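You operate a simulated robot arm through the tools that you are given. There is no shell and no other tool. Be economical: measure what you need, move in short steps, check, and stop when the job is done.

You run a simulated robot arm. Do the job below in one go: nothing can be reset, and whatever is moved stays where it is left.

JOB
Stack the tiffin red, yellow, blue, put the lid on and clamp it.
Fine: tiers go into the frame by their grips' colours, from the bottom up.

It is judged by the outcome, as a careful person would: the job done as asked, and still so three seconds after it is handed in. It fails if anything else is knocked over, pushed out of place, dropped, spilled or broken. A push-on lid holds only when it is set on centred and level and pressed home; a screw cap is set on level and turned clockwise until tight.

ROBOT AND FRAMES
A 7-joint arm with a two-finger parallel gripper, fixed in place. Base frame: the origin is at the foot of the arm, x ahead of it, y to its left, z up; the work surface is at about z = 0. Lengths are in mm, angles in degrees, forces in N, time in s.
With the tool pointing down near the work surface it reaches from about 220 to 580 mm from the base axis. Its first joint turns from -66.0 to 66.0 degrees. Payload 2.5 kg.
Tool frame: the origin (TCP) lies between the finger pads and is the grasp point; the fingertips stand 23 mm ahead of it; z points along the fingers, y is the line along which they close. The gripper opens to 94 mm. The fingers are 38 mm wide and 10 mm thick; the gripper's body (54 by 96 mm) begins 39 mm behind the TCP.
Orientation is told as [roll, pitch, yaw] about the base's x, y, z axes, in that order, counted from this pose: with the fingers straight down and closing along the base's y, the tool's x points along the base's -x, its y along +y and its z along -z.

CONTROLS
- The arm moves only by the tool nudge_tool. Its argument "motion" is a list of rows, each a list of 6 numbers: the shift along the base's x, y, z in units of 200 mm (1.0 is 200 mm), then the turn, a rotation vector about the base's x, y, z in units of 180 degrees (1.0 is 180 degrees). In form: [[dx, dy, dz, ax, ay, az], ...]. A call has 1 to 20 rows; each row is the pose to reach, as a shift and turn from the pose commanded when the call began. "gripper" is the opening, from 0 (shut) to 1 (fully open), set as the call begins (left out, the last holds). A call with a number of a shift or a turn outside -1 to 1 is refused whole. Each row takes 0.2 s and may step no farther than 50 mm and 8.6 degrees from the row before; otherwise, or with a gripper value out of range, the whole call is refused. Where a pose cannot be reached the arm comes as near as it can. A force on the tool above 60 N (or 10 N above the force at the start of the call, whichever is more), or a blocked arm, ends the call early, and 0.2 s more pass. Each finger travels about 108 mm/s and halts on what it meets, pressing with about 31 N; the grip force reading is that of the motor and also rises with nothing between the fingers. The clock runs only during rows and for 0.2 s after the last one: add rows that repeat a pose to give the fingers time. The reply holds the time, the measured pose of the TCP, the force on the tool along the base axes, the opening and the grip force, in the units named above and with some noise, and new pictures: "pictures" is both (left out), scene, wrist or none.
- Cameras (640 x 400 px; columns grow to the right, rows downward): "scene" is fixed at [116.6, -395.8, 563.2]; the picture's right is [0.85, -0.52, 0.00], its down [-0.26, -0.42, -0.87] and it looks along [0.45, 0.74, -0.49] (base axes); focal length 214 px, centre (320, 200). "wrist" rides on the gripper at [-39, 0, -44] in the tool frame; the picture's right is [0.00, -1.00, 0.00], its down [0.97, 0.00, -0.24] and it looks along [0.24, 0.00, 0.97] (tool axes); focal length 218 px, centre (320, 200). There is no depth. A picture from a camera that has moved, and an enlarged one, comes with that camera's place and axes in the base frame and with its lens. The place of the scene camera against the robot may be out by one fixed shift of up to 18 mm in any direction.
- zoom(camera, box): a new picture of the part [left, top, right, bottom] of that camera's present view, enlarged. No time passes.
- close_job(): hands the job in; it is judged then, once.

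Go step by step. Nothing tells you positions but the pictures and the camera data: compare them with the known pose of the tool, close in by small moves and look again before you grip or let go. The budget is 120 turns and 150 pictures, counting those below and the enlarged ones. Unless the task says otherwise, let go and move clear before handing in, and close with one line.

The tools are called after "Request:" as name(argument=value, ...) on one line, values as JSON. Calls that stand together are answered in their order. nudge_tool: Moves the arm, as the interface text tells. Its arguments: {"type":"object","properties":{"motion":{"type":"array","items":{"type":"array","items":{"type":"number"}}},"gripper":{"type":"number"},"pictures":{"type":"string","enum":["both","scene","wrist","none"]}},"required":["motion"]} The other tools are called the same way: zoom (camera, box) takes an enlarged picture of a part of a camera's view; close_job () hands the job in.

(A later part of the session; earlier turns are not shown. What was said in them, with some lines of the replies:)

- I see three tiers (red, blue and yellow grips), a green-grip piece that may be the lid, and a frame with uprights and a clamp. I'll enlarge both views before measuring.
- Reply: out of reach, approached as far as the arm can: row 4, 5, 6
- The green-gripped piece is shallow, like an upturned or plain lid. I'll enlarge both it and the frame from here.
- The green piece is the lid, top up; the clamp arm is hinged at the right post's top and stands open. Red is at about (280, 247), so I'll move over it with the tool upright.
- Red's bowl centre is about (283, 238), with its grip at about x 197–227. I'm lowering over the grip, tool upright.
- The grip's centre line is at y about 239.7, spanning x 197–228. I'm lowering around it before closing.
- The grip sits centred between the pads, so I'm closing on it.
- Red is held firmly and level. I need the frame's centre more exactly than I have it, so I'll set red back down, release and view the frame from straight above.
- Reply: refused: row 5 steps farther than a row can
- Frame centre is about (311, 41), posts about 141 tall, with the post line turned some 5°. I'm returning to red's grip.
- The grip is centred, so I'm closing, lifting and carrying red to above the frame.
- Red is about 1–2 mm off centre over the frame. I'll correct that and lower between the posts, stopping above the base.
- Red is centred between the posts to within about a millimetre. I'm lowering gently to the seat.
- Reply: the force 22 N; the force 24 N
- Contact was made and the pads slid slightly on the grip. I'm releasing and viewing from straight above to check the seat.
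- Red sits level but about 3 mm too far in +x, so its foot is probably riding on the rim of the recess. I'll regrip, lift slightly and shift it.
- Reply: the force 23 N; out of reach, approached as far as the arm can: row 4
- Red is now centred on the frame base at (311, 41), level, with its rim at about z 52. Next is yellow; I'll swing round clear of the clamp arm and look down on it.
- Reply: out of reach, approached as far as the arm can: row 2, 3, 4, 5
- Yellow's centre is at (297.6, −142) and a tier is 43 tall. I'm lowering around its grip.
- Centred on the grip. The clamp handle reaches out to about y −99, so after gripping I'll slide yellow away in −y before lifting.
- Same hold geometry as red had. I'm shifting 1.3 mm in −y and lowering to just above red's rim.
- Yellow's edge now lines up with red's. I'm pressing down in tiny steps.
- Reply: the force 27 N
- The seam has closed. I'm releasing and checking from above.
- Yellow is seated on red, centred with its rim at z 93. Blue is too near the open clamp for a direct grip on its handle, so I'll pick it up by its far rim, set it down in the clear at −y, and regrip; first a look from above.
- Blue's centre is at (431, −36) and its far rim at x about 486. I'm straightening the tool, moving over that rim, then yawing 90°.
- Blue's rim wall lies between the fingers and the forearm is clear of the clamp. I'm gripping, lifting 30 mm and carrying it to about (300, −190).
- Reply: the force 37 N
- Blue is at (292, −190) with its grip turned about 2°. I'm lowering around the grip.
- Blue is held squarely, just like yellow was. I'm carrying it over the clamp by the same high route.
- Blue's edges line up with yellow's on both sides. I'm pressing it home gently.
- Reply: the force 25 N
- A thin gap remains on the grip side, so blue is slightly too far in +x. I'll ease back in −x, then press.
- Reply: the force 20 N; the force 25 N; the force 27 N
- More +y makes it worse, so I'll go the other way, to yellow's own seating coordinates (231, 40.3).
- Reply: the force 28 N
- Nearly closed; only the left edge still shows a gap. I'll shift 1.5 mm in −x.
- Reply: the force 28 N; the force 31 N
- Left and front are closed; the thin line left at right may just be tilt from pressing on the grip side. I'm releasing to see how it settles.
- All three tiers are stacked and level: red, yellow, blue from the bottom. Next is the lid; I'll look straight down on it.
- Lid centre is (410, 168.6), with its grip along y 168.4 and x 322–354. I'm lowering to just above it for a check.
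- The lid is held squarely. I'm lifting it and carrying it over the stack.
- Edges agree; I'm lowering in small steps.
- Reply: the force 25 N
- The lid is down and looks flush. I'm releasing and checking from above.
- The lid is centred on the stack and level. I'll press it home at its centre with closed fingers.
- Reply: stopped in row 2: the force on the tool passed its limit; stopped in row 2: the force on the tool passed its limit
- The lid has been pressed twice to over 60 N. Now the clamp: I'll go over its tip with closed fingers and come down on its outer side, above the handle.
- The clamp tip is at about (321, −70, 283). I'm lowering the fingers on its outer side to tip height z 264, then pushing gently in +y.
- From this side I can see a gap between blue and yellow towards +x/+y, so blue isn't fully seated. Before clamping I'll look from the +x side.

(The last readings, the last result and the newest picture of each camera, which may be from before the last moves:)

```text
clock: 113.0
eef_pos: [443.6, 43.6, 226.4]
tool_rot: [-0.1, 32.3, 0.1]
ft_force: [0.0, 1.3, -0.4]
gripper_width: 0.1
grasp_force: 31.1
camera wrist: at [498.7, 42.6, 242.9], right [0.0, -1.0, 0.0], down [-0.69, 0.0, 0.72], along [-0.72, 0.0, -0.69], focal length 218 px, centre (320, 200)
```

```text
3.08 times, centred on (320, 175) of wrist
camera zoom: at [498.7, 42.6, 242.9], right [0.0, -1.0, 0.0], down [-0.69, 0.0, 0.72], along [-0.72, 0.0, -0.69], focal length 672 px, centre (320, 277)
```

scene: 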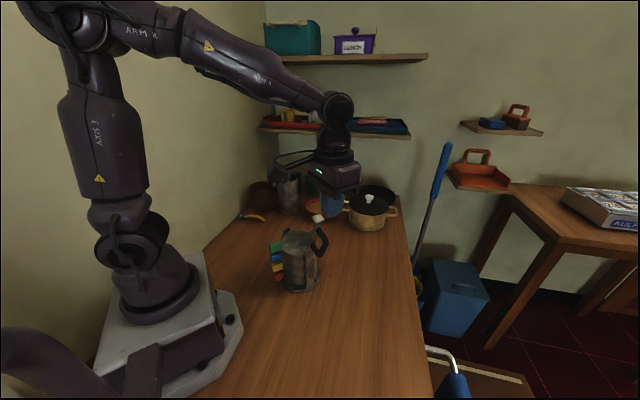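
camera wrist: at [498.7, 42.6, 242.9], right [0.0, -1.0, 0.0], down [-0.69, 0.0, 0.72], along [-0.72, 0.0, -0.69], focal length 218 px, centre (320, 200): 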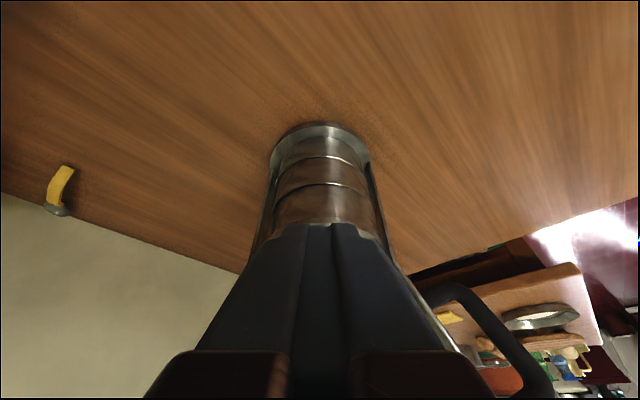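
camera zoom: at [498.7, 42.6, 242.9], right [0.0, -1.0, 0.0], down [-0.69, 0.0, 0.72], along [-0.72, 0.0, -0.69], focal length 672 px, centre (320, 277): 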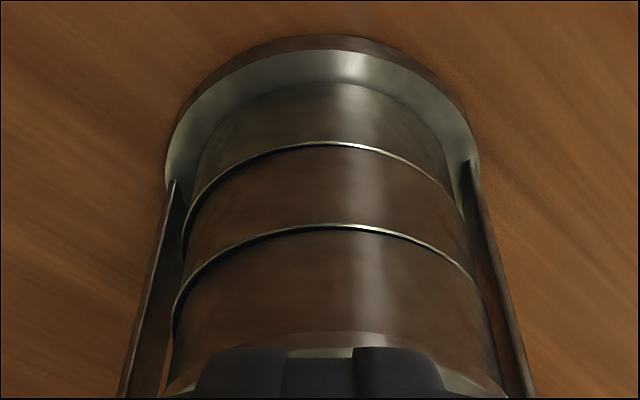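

Request:
zoom(camera="wrist", box=[285, 150, 325, 220])

Request:
zoom(camera="wrist", box=[325, 150, 365, 220])

```text
5.71 times, centred on (305, 185) of wrist
camera zoom: at [498.7, 42.6, 242.9], right [0.0, -1.0, 0.0], down [-0.69, 0.0, 0.72], along [-0.72, 0.0, -0.69], focal length 1247 px, centre (406, 286)
```

zoom: 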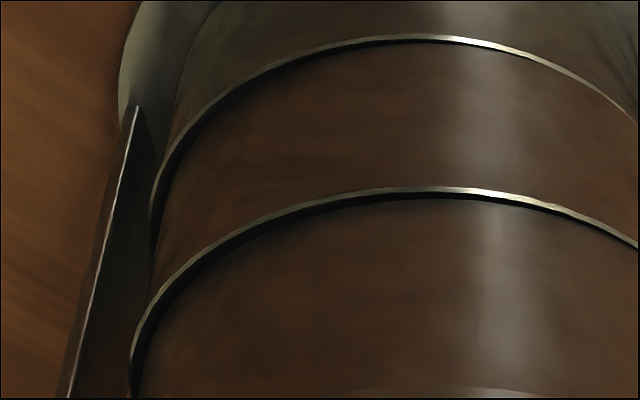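

```text
5.71 times, centred on (345, 185) of wrist
camera zoom: at [498.7, 42.6, 242.9], right [0.0, -1.0, 0.0], down [-0.69, 0.0, 0.72], along [-0.72, 0.0, -0.69], focal length 1247 px, centre (177, 286)
```

zoom: 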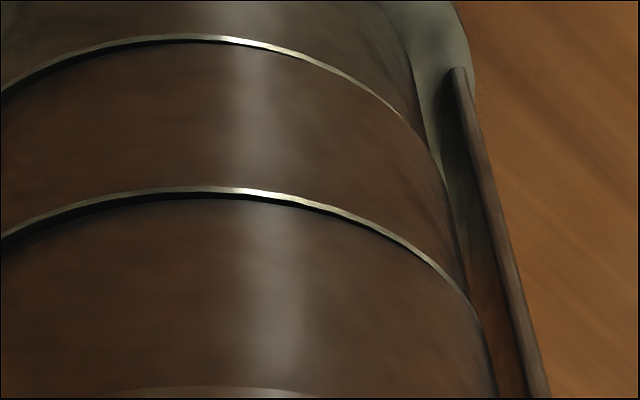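

Seen from here, each upper tier is only about 1 mm towards −y of the one below, and all sit down inside the rims, with only a thin shadow line. I accept that and go back to the clamp arm's outer side.

Request:
nudge_tool(motion=[[0, 0, 0.15, 0, -0.02, 0], [0, -0.01, 0.3, 0, -0.05, 0], [0, -0.22, 0.4, 0, -0.08, 0], [0, -0.44, 0.5, 0, -0.12, 0], [-0.1, -0.62, 0.55, 0, -0.15, 0], [-0.3, -0.7, 0.55, 0, -0.18, 0], [-0.5, -0.76, 0.55, 0, -0.18, 0], [-0.605, -0.76, 0.4, 0, -0.18, 0], [-0.605, -0.76, 0.3, 0, -0.18, 0], [-0.605, -0.76, 0.3, 0, -0.18, 0]], pictures="none")

Request:
nudge_tool(motion=[[0, 0.06, 0, 0, 0, 0], [0, 0.1, 0, 0, 0, 0], [0, 0.14, 0, 0, 0, 0], [0, 0.18, 0, 0, 0, 0], [0, 0.22, 0, 0, 0, 0], [0, 0.22, 0, 0, 0, 0]])

```text
clock: 115.2
eef_pos: [321.6, -109.2, 285.5]
tool_rot: [0.0, -0.1, -0.1]
ft_force: [-0.5, -0.8, 0.1]
gripper_width: 0.1
grasp_force: 31.2
```

```text
clock: 116.6
eef_pos: [320.8, -65.7, 285.7]
tool_rot: [0.1, -0.1, 0.1]
ft_force: [-1.5, -1.3, 1.9]
gripper_width: 0.0
grasp_force: 31.4
camera wrist: at [359.0, -66.5, 330.3], right [0.0, -1.0, 0.0], down [-0.97, 0.0, 0.24], along [-0.24, 0.0, -0.97], focal length 218 px, centre (320, 200)
```

scene: 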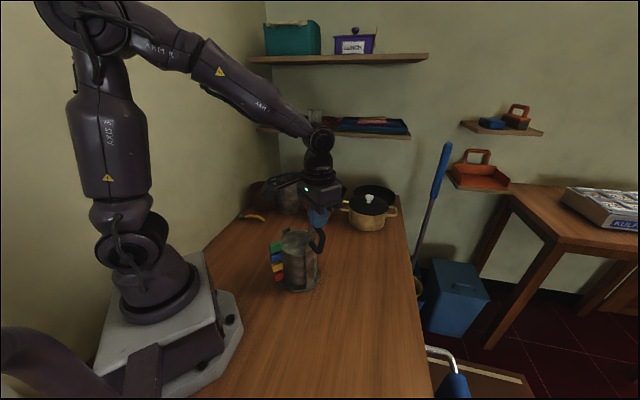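
wrist: 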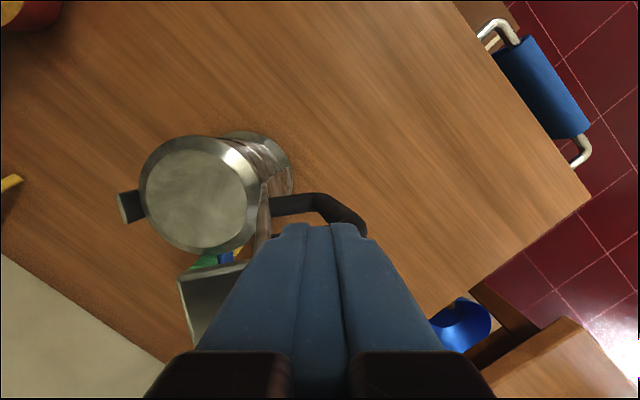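

The arm is moving with little force, so I'm continuing the push over.

Request:
nudge_tool(motion=[[0, 0.05, 0, 0, 0, 0], [0, 0.1, 0, 0, 0, 0], [0, 0.15, 0, 0, 0, 0], [0, 0.2, 0, 0, 0, 0], [0, 0.25, 0, 0, 0, 0], [0, 0.25, 0, 0, 0, 0]])

Request:
zoom(camera="scene", box=[270, 180, 350, 290])

```text
clock: 118.0
eef_pos: [321.0, -13.3, 287.0]
tool_rot: [0.1, -0.2, 0.1]
ft_force: [-1.4, 1.8, 29.3]
gripper_width: 0.1
grasp_force: 30.7
camera wrist: at [359.8, -15.1, 331.2], right [0.0, -1.0, 0.0], down [-0.97, 0.0, 0.23], along [-0.23, 0.0, -0.97], focal length 218 px, centre (320, 200)
```

scene: 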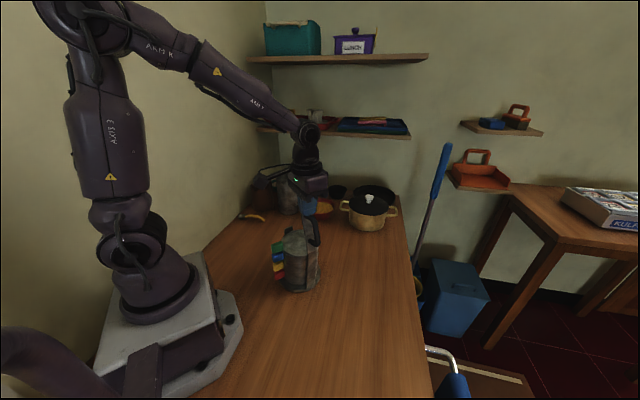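
wrist: 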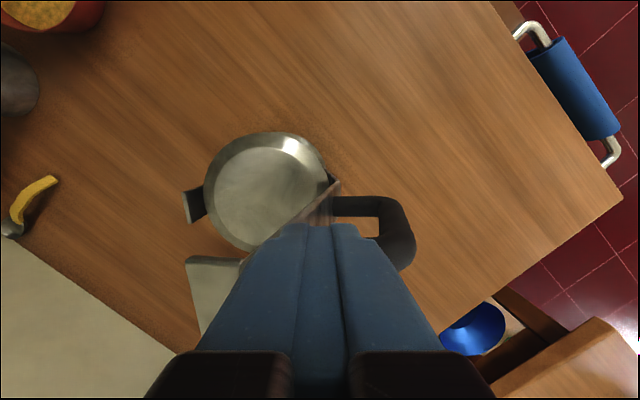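

```text
3.64 times, centred on (310, 235) of scene
camera zoom: at [116.5, -395.7, 563.3], right [0.85, -0.52, 0.0], down [-0.26, -0.42, -0.87], along [0.45, 0.74, -0.49], focal length 780 px, centre (356, 73)
```

zoom: 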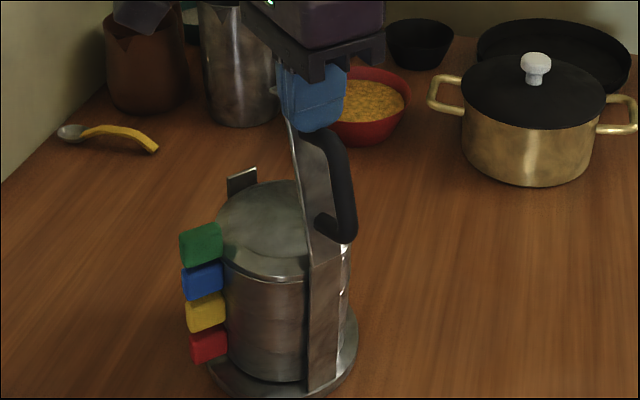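

The fingertips are riding on the handle, so I'll raise them 10 mm and keep pushing near the arm's tip.

Request:
nudge_tool(motion=[[0, 0, 0.05, 0, 0, 0], [0, 0.02, 0.05, 0, 0, 0], [0, 0.06, 0.05, 0, 0, 0], [0, 0.1, 0.05, 0, 0, 0], [0, 0.14, 0.045, 0, 0, 0], [0, 0.14, 0.045, 0, 0, 0]], pictures="none")

Request:
zoom(camera="scene", box=[270, 180, 350, 290])

```text
clock: 119.4
eef_pos: [320.1, 12.6, 296.0]
tool_rot: [0.0, -0.1, 0.0]
ft_force: [-1.1, -0.5, -0.1]
gripper_width: 0.0
grasp_force: 31.3
```

```text
3.64 times, centred on (310, 235) of scene
camera zoom: at [116.6, -395.7, 563.2], right [0.85, -0.52, 0.0], down [-0.26, -0.42, -0.87], along [0.45, 0.74, -0.49], focal length 780 px, centre (356, 73)
```

zoom: 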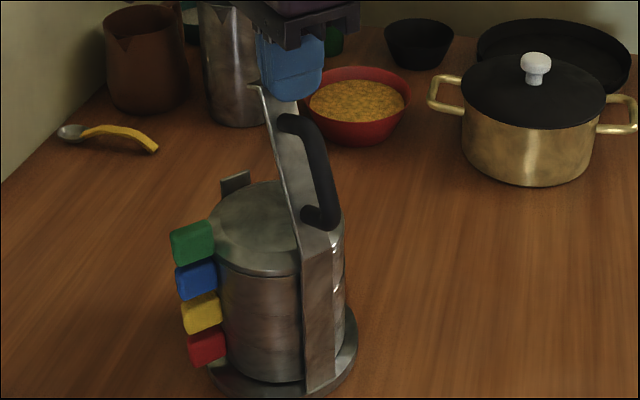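

The frame may have shifted slightly, so I'm checking closely before pushing more.

Request:
zoom(camera="scene", box=[285, 215, 335, 295])

Request:
zoom(camera="wrist", box=[160, 80, 480, 280])

```text
5.00 times, centred on (310, 255) of scene
camera zoom: at [116.6, -395.7, 563.2], right [0.85, -0.52, 0.0], down [-0.26, -0.42, -0.87], along [0.45, 0.74, -0.49], focal length 1072 px, centre (370, -75)
```

zoom: 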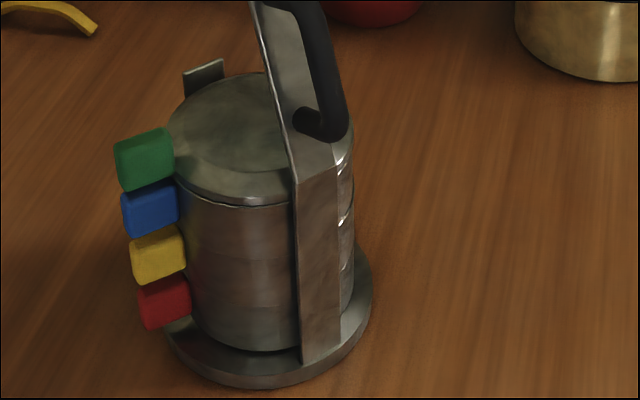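

```text
2.00 times, centred on (320, 180) of wrist
camera zoom: at [359.1, 12.3, 340.1], right [0.0, -1.0, 0.0], down [-0.97, 0.0, 0.24], along [-0.24, 0.0, -0.97], focal length 436 px, centre (320, 240)
```

zoom: 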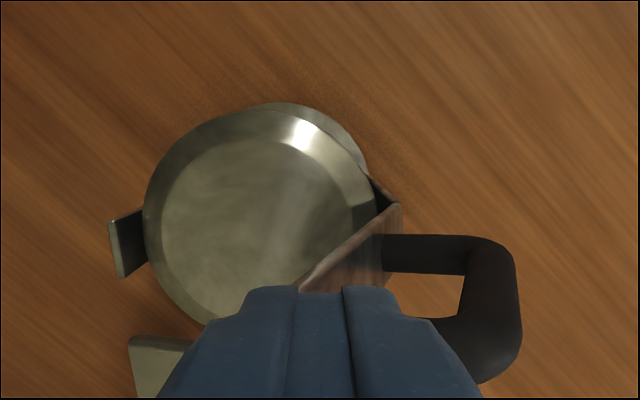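

The frame is where it was; the arm is past vertical and needs guiding down. I'm following its arc around the hinge.

Request:
nudge_tool(motion=[[-0.015, 0.06, -0.02, 0, 0, 0], [-0.03, 0.12, -0.05, 0, 0, 0], [-0.035, 0.17, -0.083, 0, 0, 0], [-0.04, 0.22, -0.12, 0, 0, 0], [-0.045, 0.265, -0.16, 0, 0, 0], [-0.05, 0.307, -0.207, 0, 0, 0], [-0.05, 0.307, -0.207, 0, 0, 0]])

Request:
zoom(camera="scene", box=[270, 180, 350, 290])

```text
clock: 121.0
eef_pos: [309.4, 72.3, 253.6]
tool_rot: [0.0, -0.1, -0.1]
ft_force: [0.2, 0.5, -0.8]
gripper_width: 0.0
grasp_force: 31.8
camera wrist: at [348.9, 72.3, 298.4], right [0.0, -1.0, 0.0], down [-0.97, 0.0, 0.24], along [-0.24, 0.0, -0.97], focal length 218 px, centre (320, 200)
```

scene: 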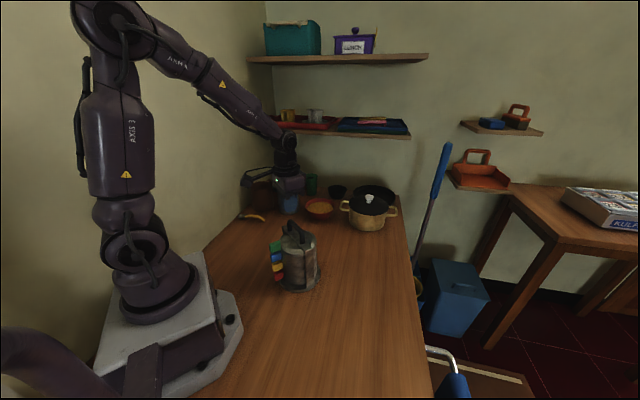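
wrist: 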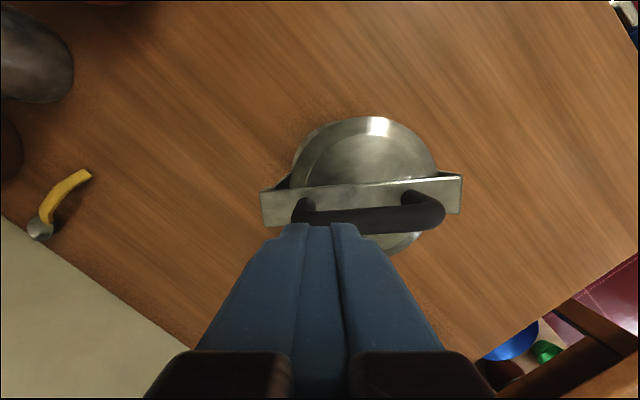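

```text
3.64 times, centred on (310, 235) of scene
camera zoom: at [116.6, -395.7, 563.2], right [0.85, -0.52, 0.0], down [-0.26, -0.42, -0.87], along [0.45, 0.74, -0.49], focal length 780 px, centre (356, 73)
```

zoom: 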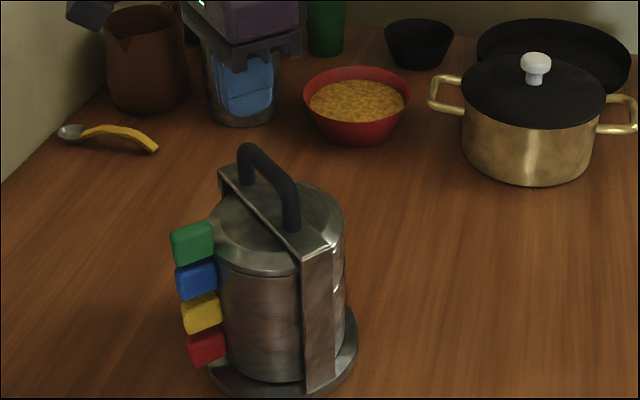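

The arm has dropped closed over the lid. I'm inspecting whether its hook is over the left post.

Request:
zoom(camera="scene", box=[285, 212, 335, 262])

Request:
zoom(camera="wrist", box=[240, 100, 480, 260])

```text
8.00 times, centred on (310, 237) of scene
camera zoom: at [116.6, -395.7, 563.2], right [0.85, -0.52, 0.0], down [-0.26, -0.42, -0.87], along [0.45, 0.74, -0.49], focal length 1716 px, centre (400, -96)
```

zoom: 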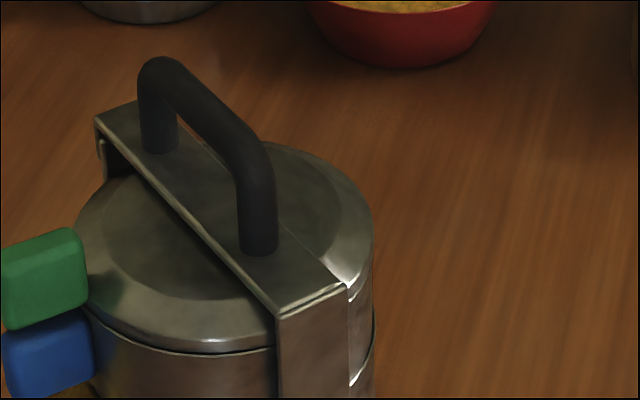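

```text
2.50 times, centred on (360, 180) of wrist
camera zoom: at [348.9, 72.3, 298.4], right [0.0, -1.0, 0.0], down [-0.97, 0.0, 0.24], along [-0.24, 0.0, -0.97], focal length 546 px, centre (220, 250)
```

zoom: 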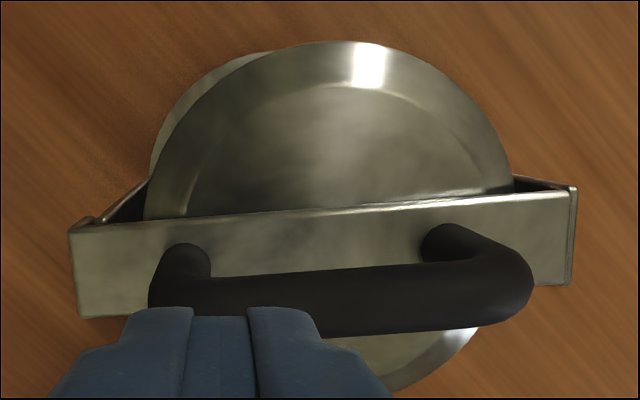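

The arm lies across the lid with its hook beyond the left post. I'll press down on the arm's end, between handle and hook, to latch it.

Request:
nudge_tool(motion=[[-0.015, 0.15, 0, 0, 0, 0], [-0.015, 0.15, -0.15, 0, 0, 0], [-0.015, 0.15, -0.3, 0, 0, 0], [-0.015, 0.15, -0.3, 0, 0, 0]], pictures="wrist")

Request:
zoom(camera="scene", box=[275, 200, 335, 260])

```text
clock: 122.0
eef_pos: [309.6, 103.8, 193.2]
tool_rot: [0.0, -0.1, 0.0]
ft_force: [-0.8, -0.1, -0.1]
gripper_width: 0.0
grasp_force: 31.3
camera wrist: at [347.8, 102.4, 238.3], right [0.0, -1.0, 0.0], down [-0.97, 0.0, 0.24], along [-0.24, 0.0, -0.97], focal length 218 px, centre (320, 200)
```

wrist: 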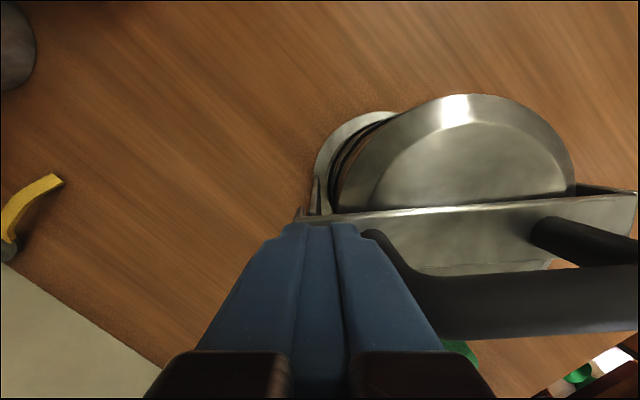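

```text
6.67 times, centred on (305, 230) of scene
camera zoom: at [116.6, -395.7, 563.2], right [0.85, -0.52, 0.0], down [-0.26, -0.42, -0.87], along [0.45, 0.74, -0.49], focal length 1430 px, centre (420, 0)
```

zoom: 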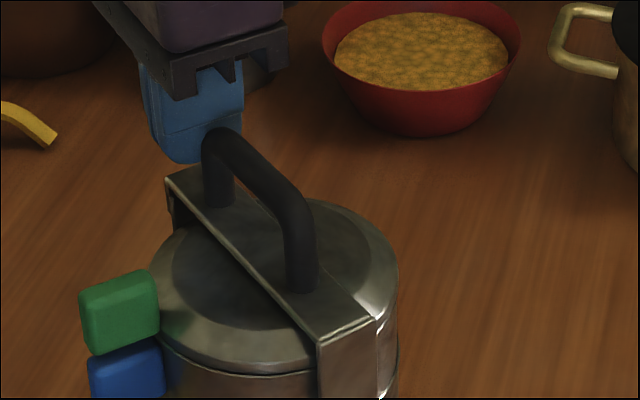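

Request:
zoom(camera="wrist", box=[300, 95, 420, 215])

```text
3.33 times, centred on (360, 155) of wrist
camera zoom: at [347.8, 102.4, 238.3], right [0.0, -1.0, 0.0], down [-0.97, 0.0, 0.24], along [-0.24, 0.0, -0.97], focal length 728 px, centre (187, 350)
```

zoom: 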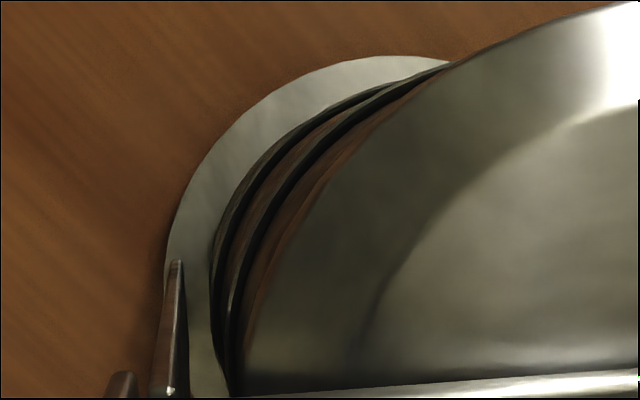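

The gaps seen here match a natural groove at each tier's foot. The heights show every tier nested: 79.6 mm over two pitches against a 43 mm tier height. I'm pressing the clamp end down.

Request:
nudge_tool(motion=[[-0.01, -0.005, -0.04, 0, 0, 0], [-0.01, -0.005, -0.07, 0, 0, 0], [-0.01, -0.005, -0.09, 0, 0, 0], [-0.01, -0.005, -0.1, 0, 0, 0], [-0.01, -0.005, -0.11, 0, 0, 0]], pictures="none")

Request:
zoom(camera="scene", box=[275, 200, 335, 260])

```text
clock: 123.1
eef_pos: [306.4, 103.3, 177.9]
tool_rot: [0.0, -0.5, 0.0]
ft_force: [-9.3, -3.5, 28.2]
gripper_width: 0.0
grasp_force: 30.9
stopped in row 5: the force on the tool passed its limit (the readings are from after the stop); the commanded pose is now the measured one
```

```text
6.67 times, centred on (305, 230) of scene
camera zoom: at [116.5, -395.8, 563.2], right [0.85, -0.52, 0.0], down [-0.26, -0.42, -0.87], along [0.45, 0.74, -0.49], focal length 1430 px, centre (420, 0)
```

zoom: 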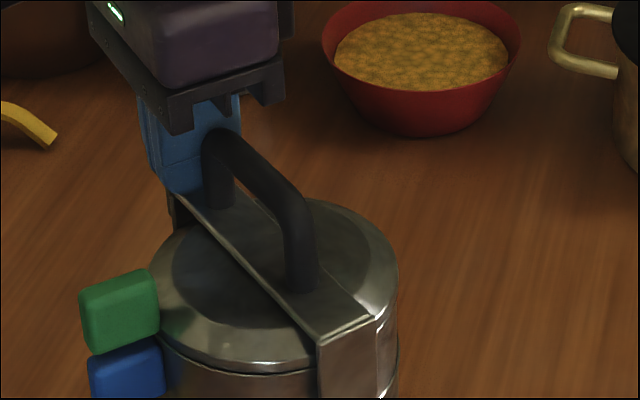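

The arm end resisted at over 60 N, its top at about z 155. I'm backing off and looking from the +y side to see whether the hook has engaged.

Request:
nudge_tool(motion=[[0, 0, 0.1, 0, 0, 0], [0, 0.05, 0.3, 0, 0, 0], [0, 0.2, 0.4, -0.04, 0, 0], [0, 0.4, 0.4, -0.08, 0, 0], [0, 0.55, 0.3, -0.12, 0, 0], [0, 0.65, 0.2, -0.16, 0, 0], [0, 0.7, 0.1, -0.2, 0, 0], [0, 0.7, 0.05, -0.22, 0, 0], [0, 0.7, 0.05, -0.22, 0, 0]], pictures="wrist")

```text
clock: 125.1
eef_pos: [306.0, 243.1, 187.5]
tool_rot: [-39.6, -0.4, 0.4]
ft_force: [-0.3, -0.2, 0.7]
gripper_width: 0.2
grasp_force: 31.1
camera wrist: at [345.1, 270.3, 221.4], right [0.0, -0.77, 0.64], down [-0.97, 0.15, 0.18], along [-0.23, -0.62, -0.75], focal length 218 px, centre (320, 200)
```

wrist: 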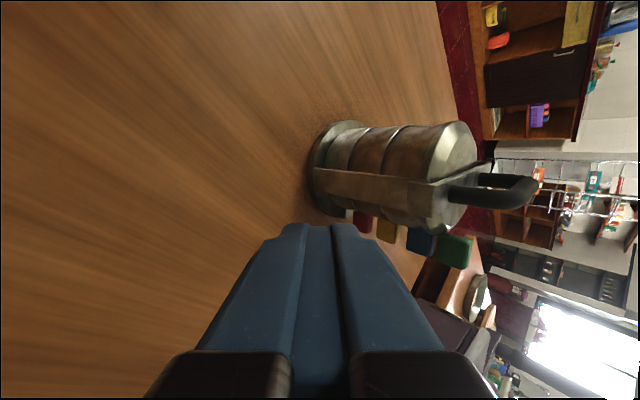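

Request:
zoom(camera="wrist", box=[300, 105, 500, 265])

Request:
zoom(camera="wrist", box=[390, 115, 500, 235])

```text
2.50 times, centred on (400, 185) of wrist
camera zoom: at [345.1, 270.3, 221.4], right [0.0, -0.77, 0.64], down [-0.97, 0.15, 0.18], along [-0.23, -0.62, -0.75], focal length 546 px, centre (120, 238)
```

zoom: 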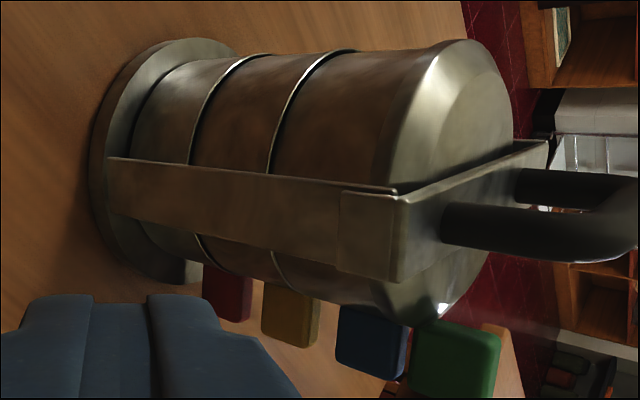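

```text
3.33 times, centred on (445, 175) of wrist
camera zoom: at [345.1, 270.3, 221.4], right [0.0, -0.77, 0.64], down [-0.97, 0.15, 0.18], along [-0.23, -0.62, -0.75], focal length 728 px, centre (-97, 283)
```

zoom: 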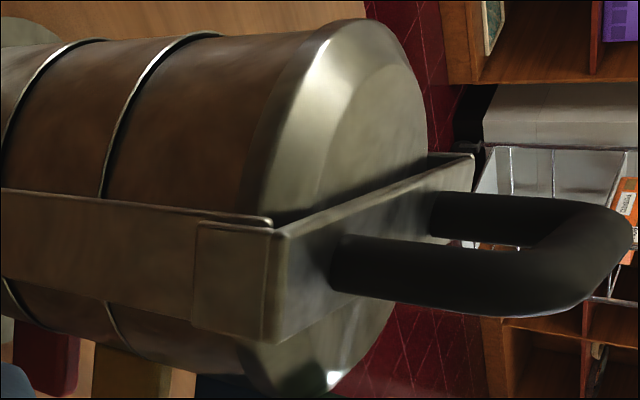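

The hook overlaps the left post and the arm lies fully down across the lid, so the clamp is closed. I'm retracting upright and taking a last look.

Request:
nudge_tool(motion=[[0, 0, 0.15, 0.04, 0, 0], [0, 0, 0.35, 0.08, 0, 0], [0, 0, 0.5, 0.12, 0, 0], [0, 0, 0.6, 0.16, 0, 0], [0, 0, 0.6, 0.2, 0, 0], [0, 0, 0.6, 0.22, 0, 0], [0, 0, 0.6, 0.22, 0, 0]], gripper=0.4)

Request:
zoom(camera="scene", box=[270, 205, 350, 300])

```text
clock: 126.7
eef_pos: [305.4, 241.7, 306.3]
tool_rot: [0.3, -0.4, 0.1]
ft_force: [-0.4, -0.4, -0.2]
gripper_width: 37.5
grasp_force: 0.0
no pictures are left
```

```text
refused: no pictures are left
```

The arm is clear and the picture budget is used up. The last views showed the stack seated, lidded and clamped, so I'm handing in.

Request:
close_job()

```text
The job is handed in.
```

The tiffin is stacked red, yellow, blue from the bottom up, with the lid pressed on and the clamp arm closed and hooked over the far post. My last picture, taken before the final retract, showed it that way; there were no pictures left to check again after that.
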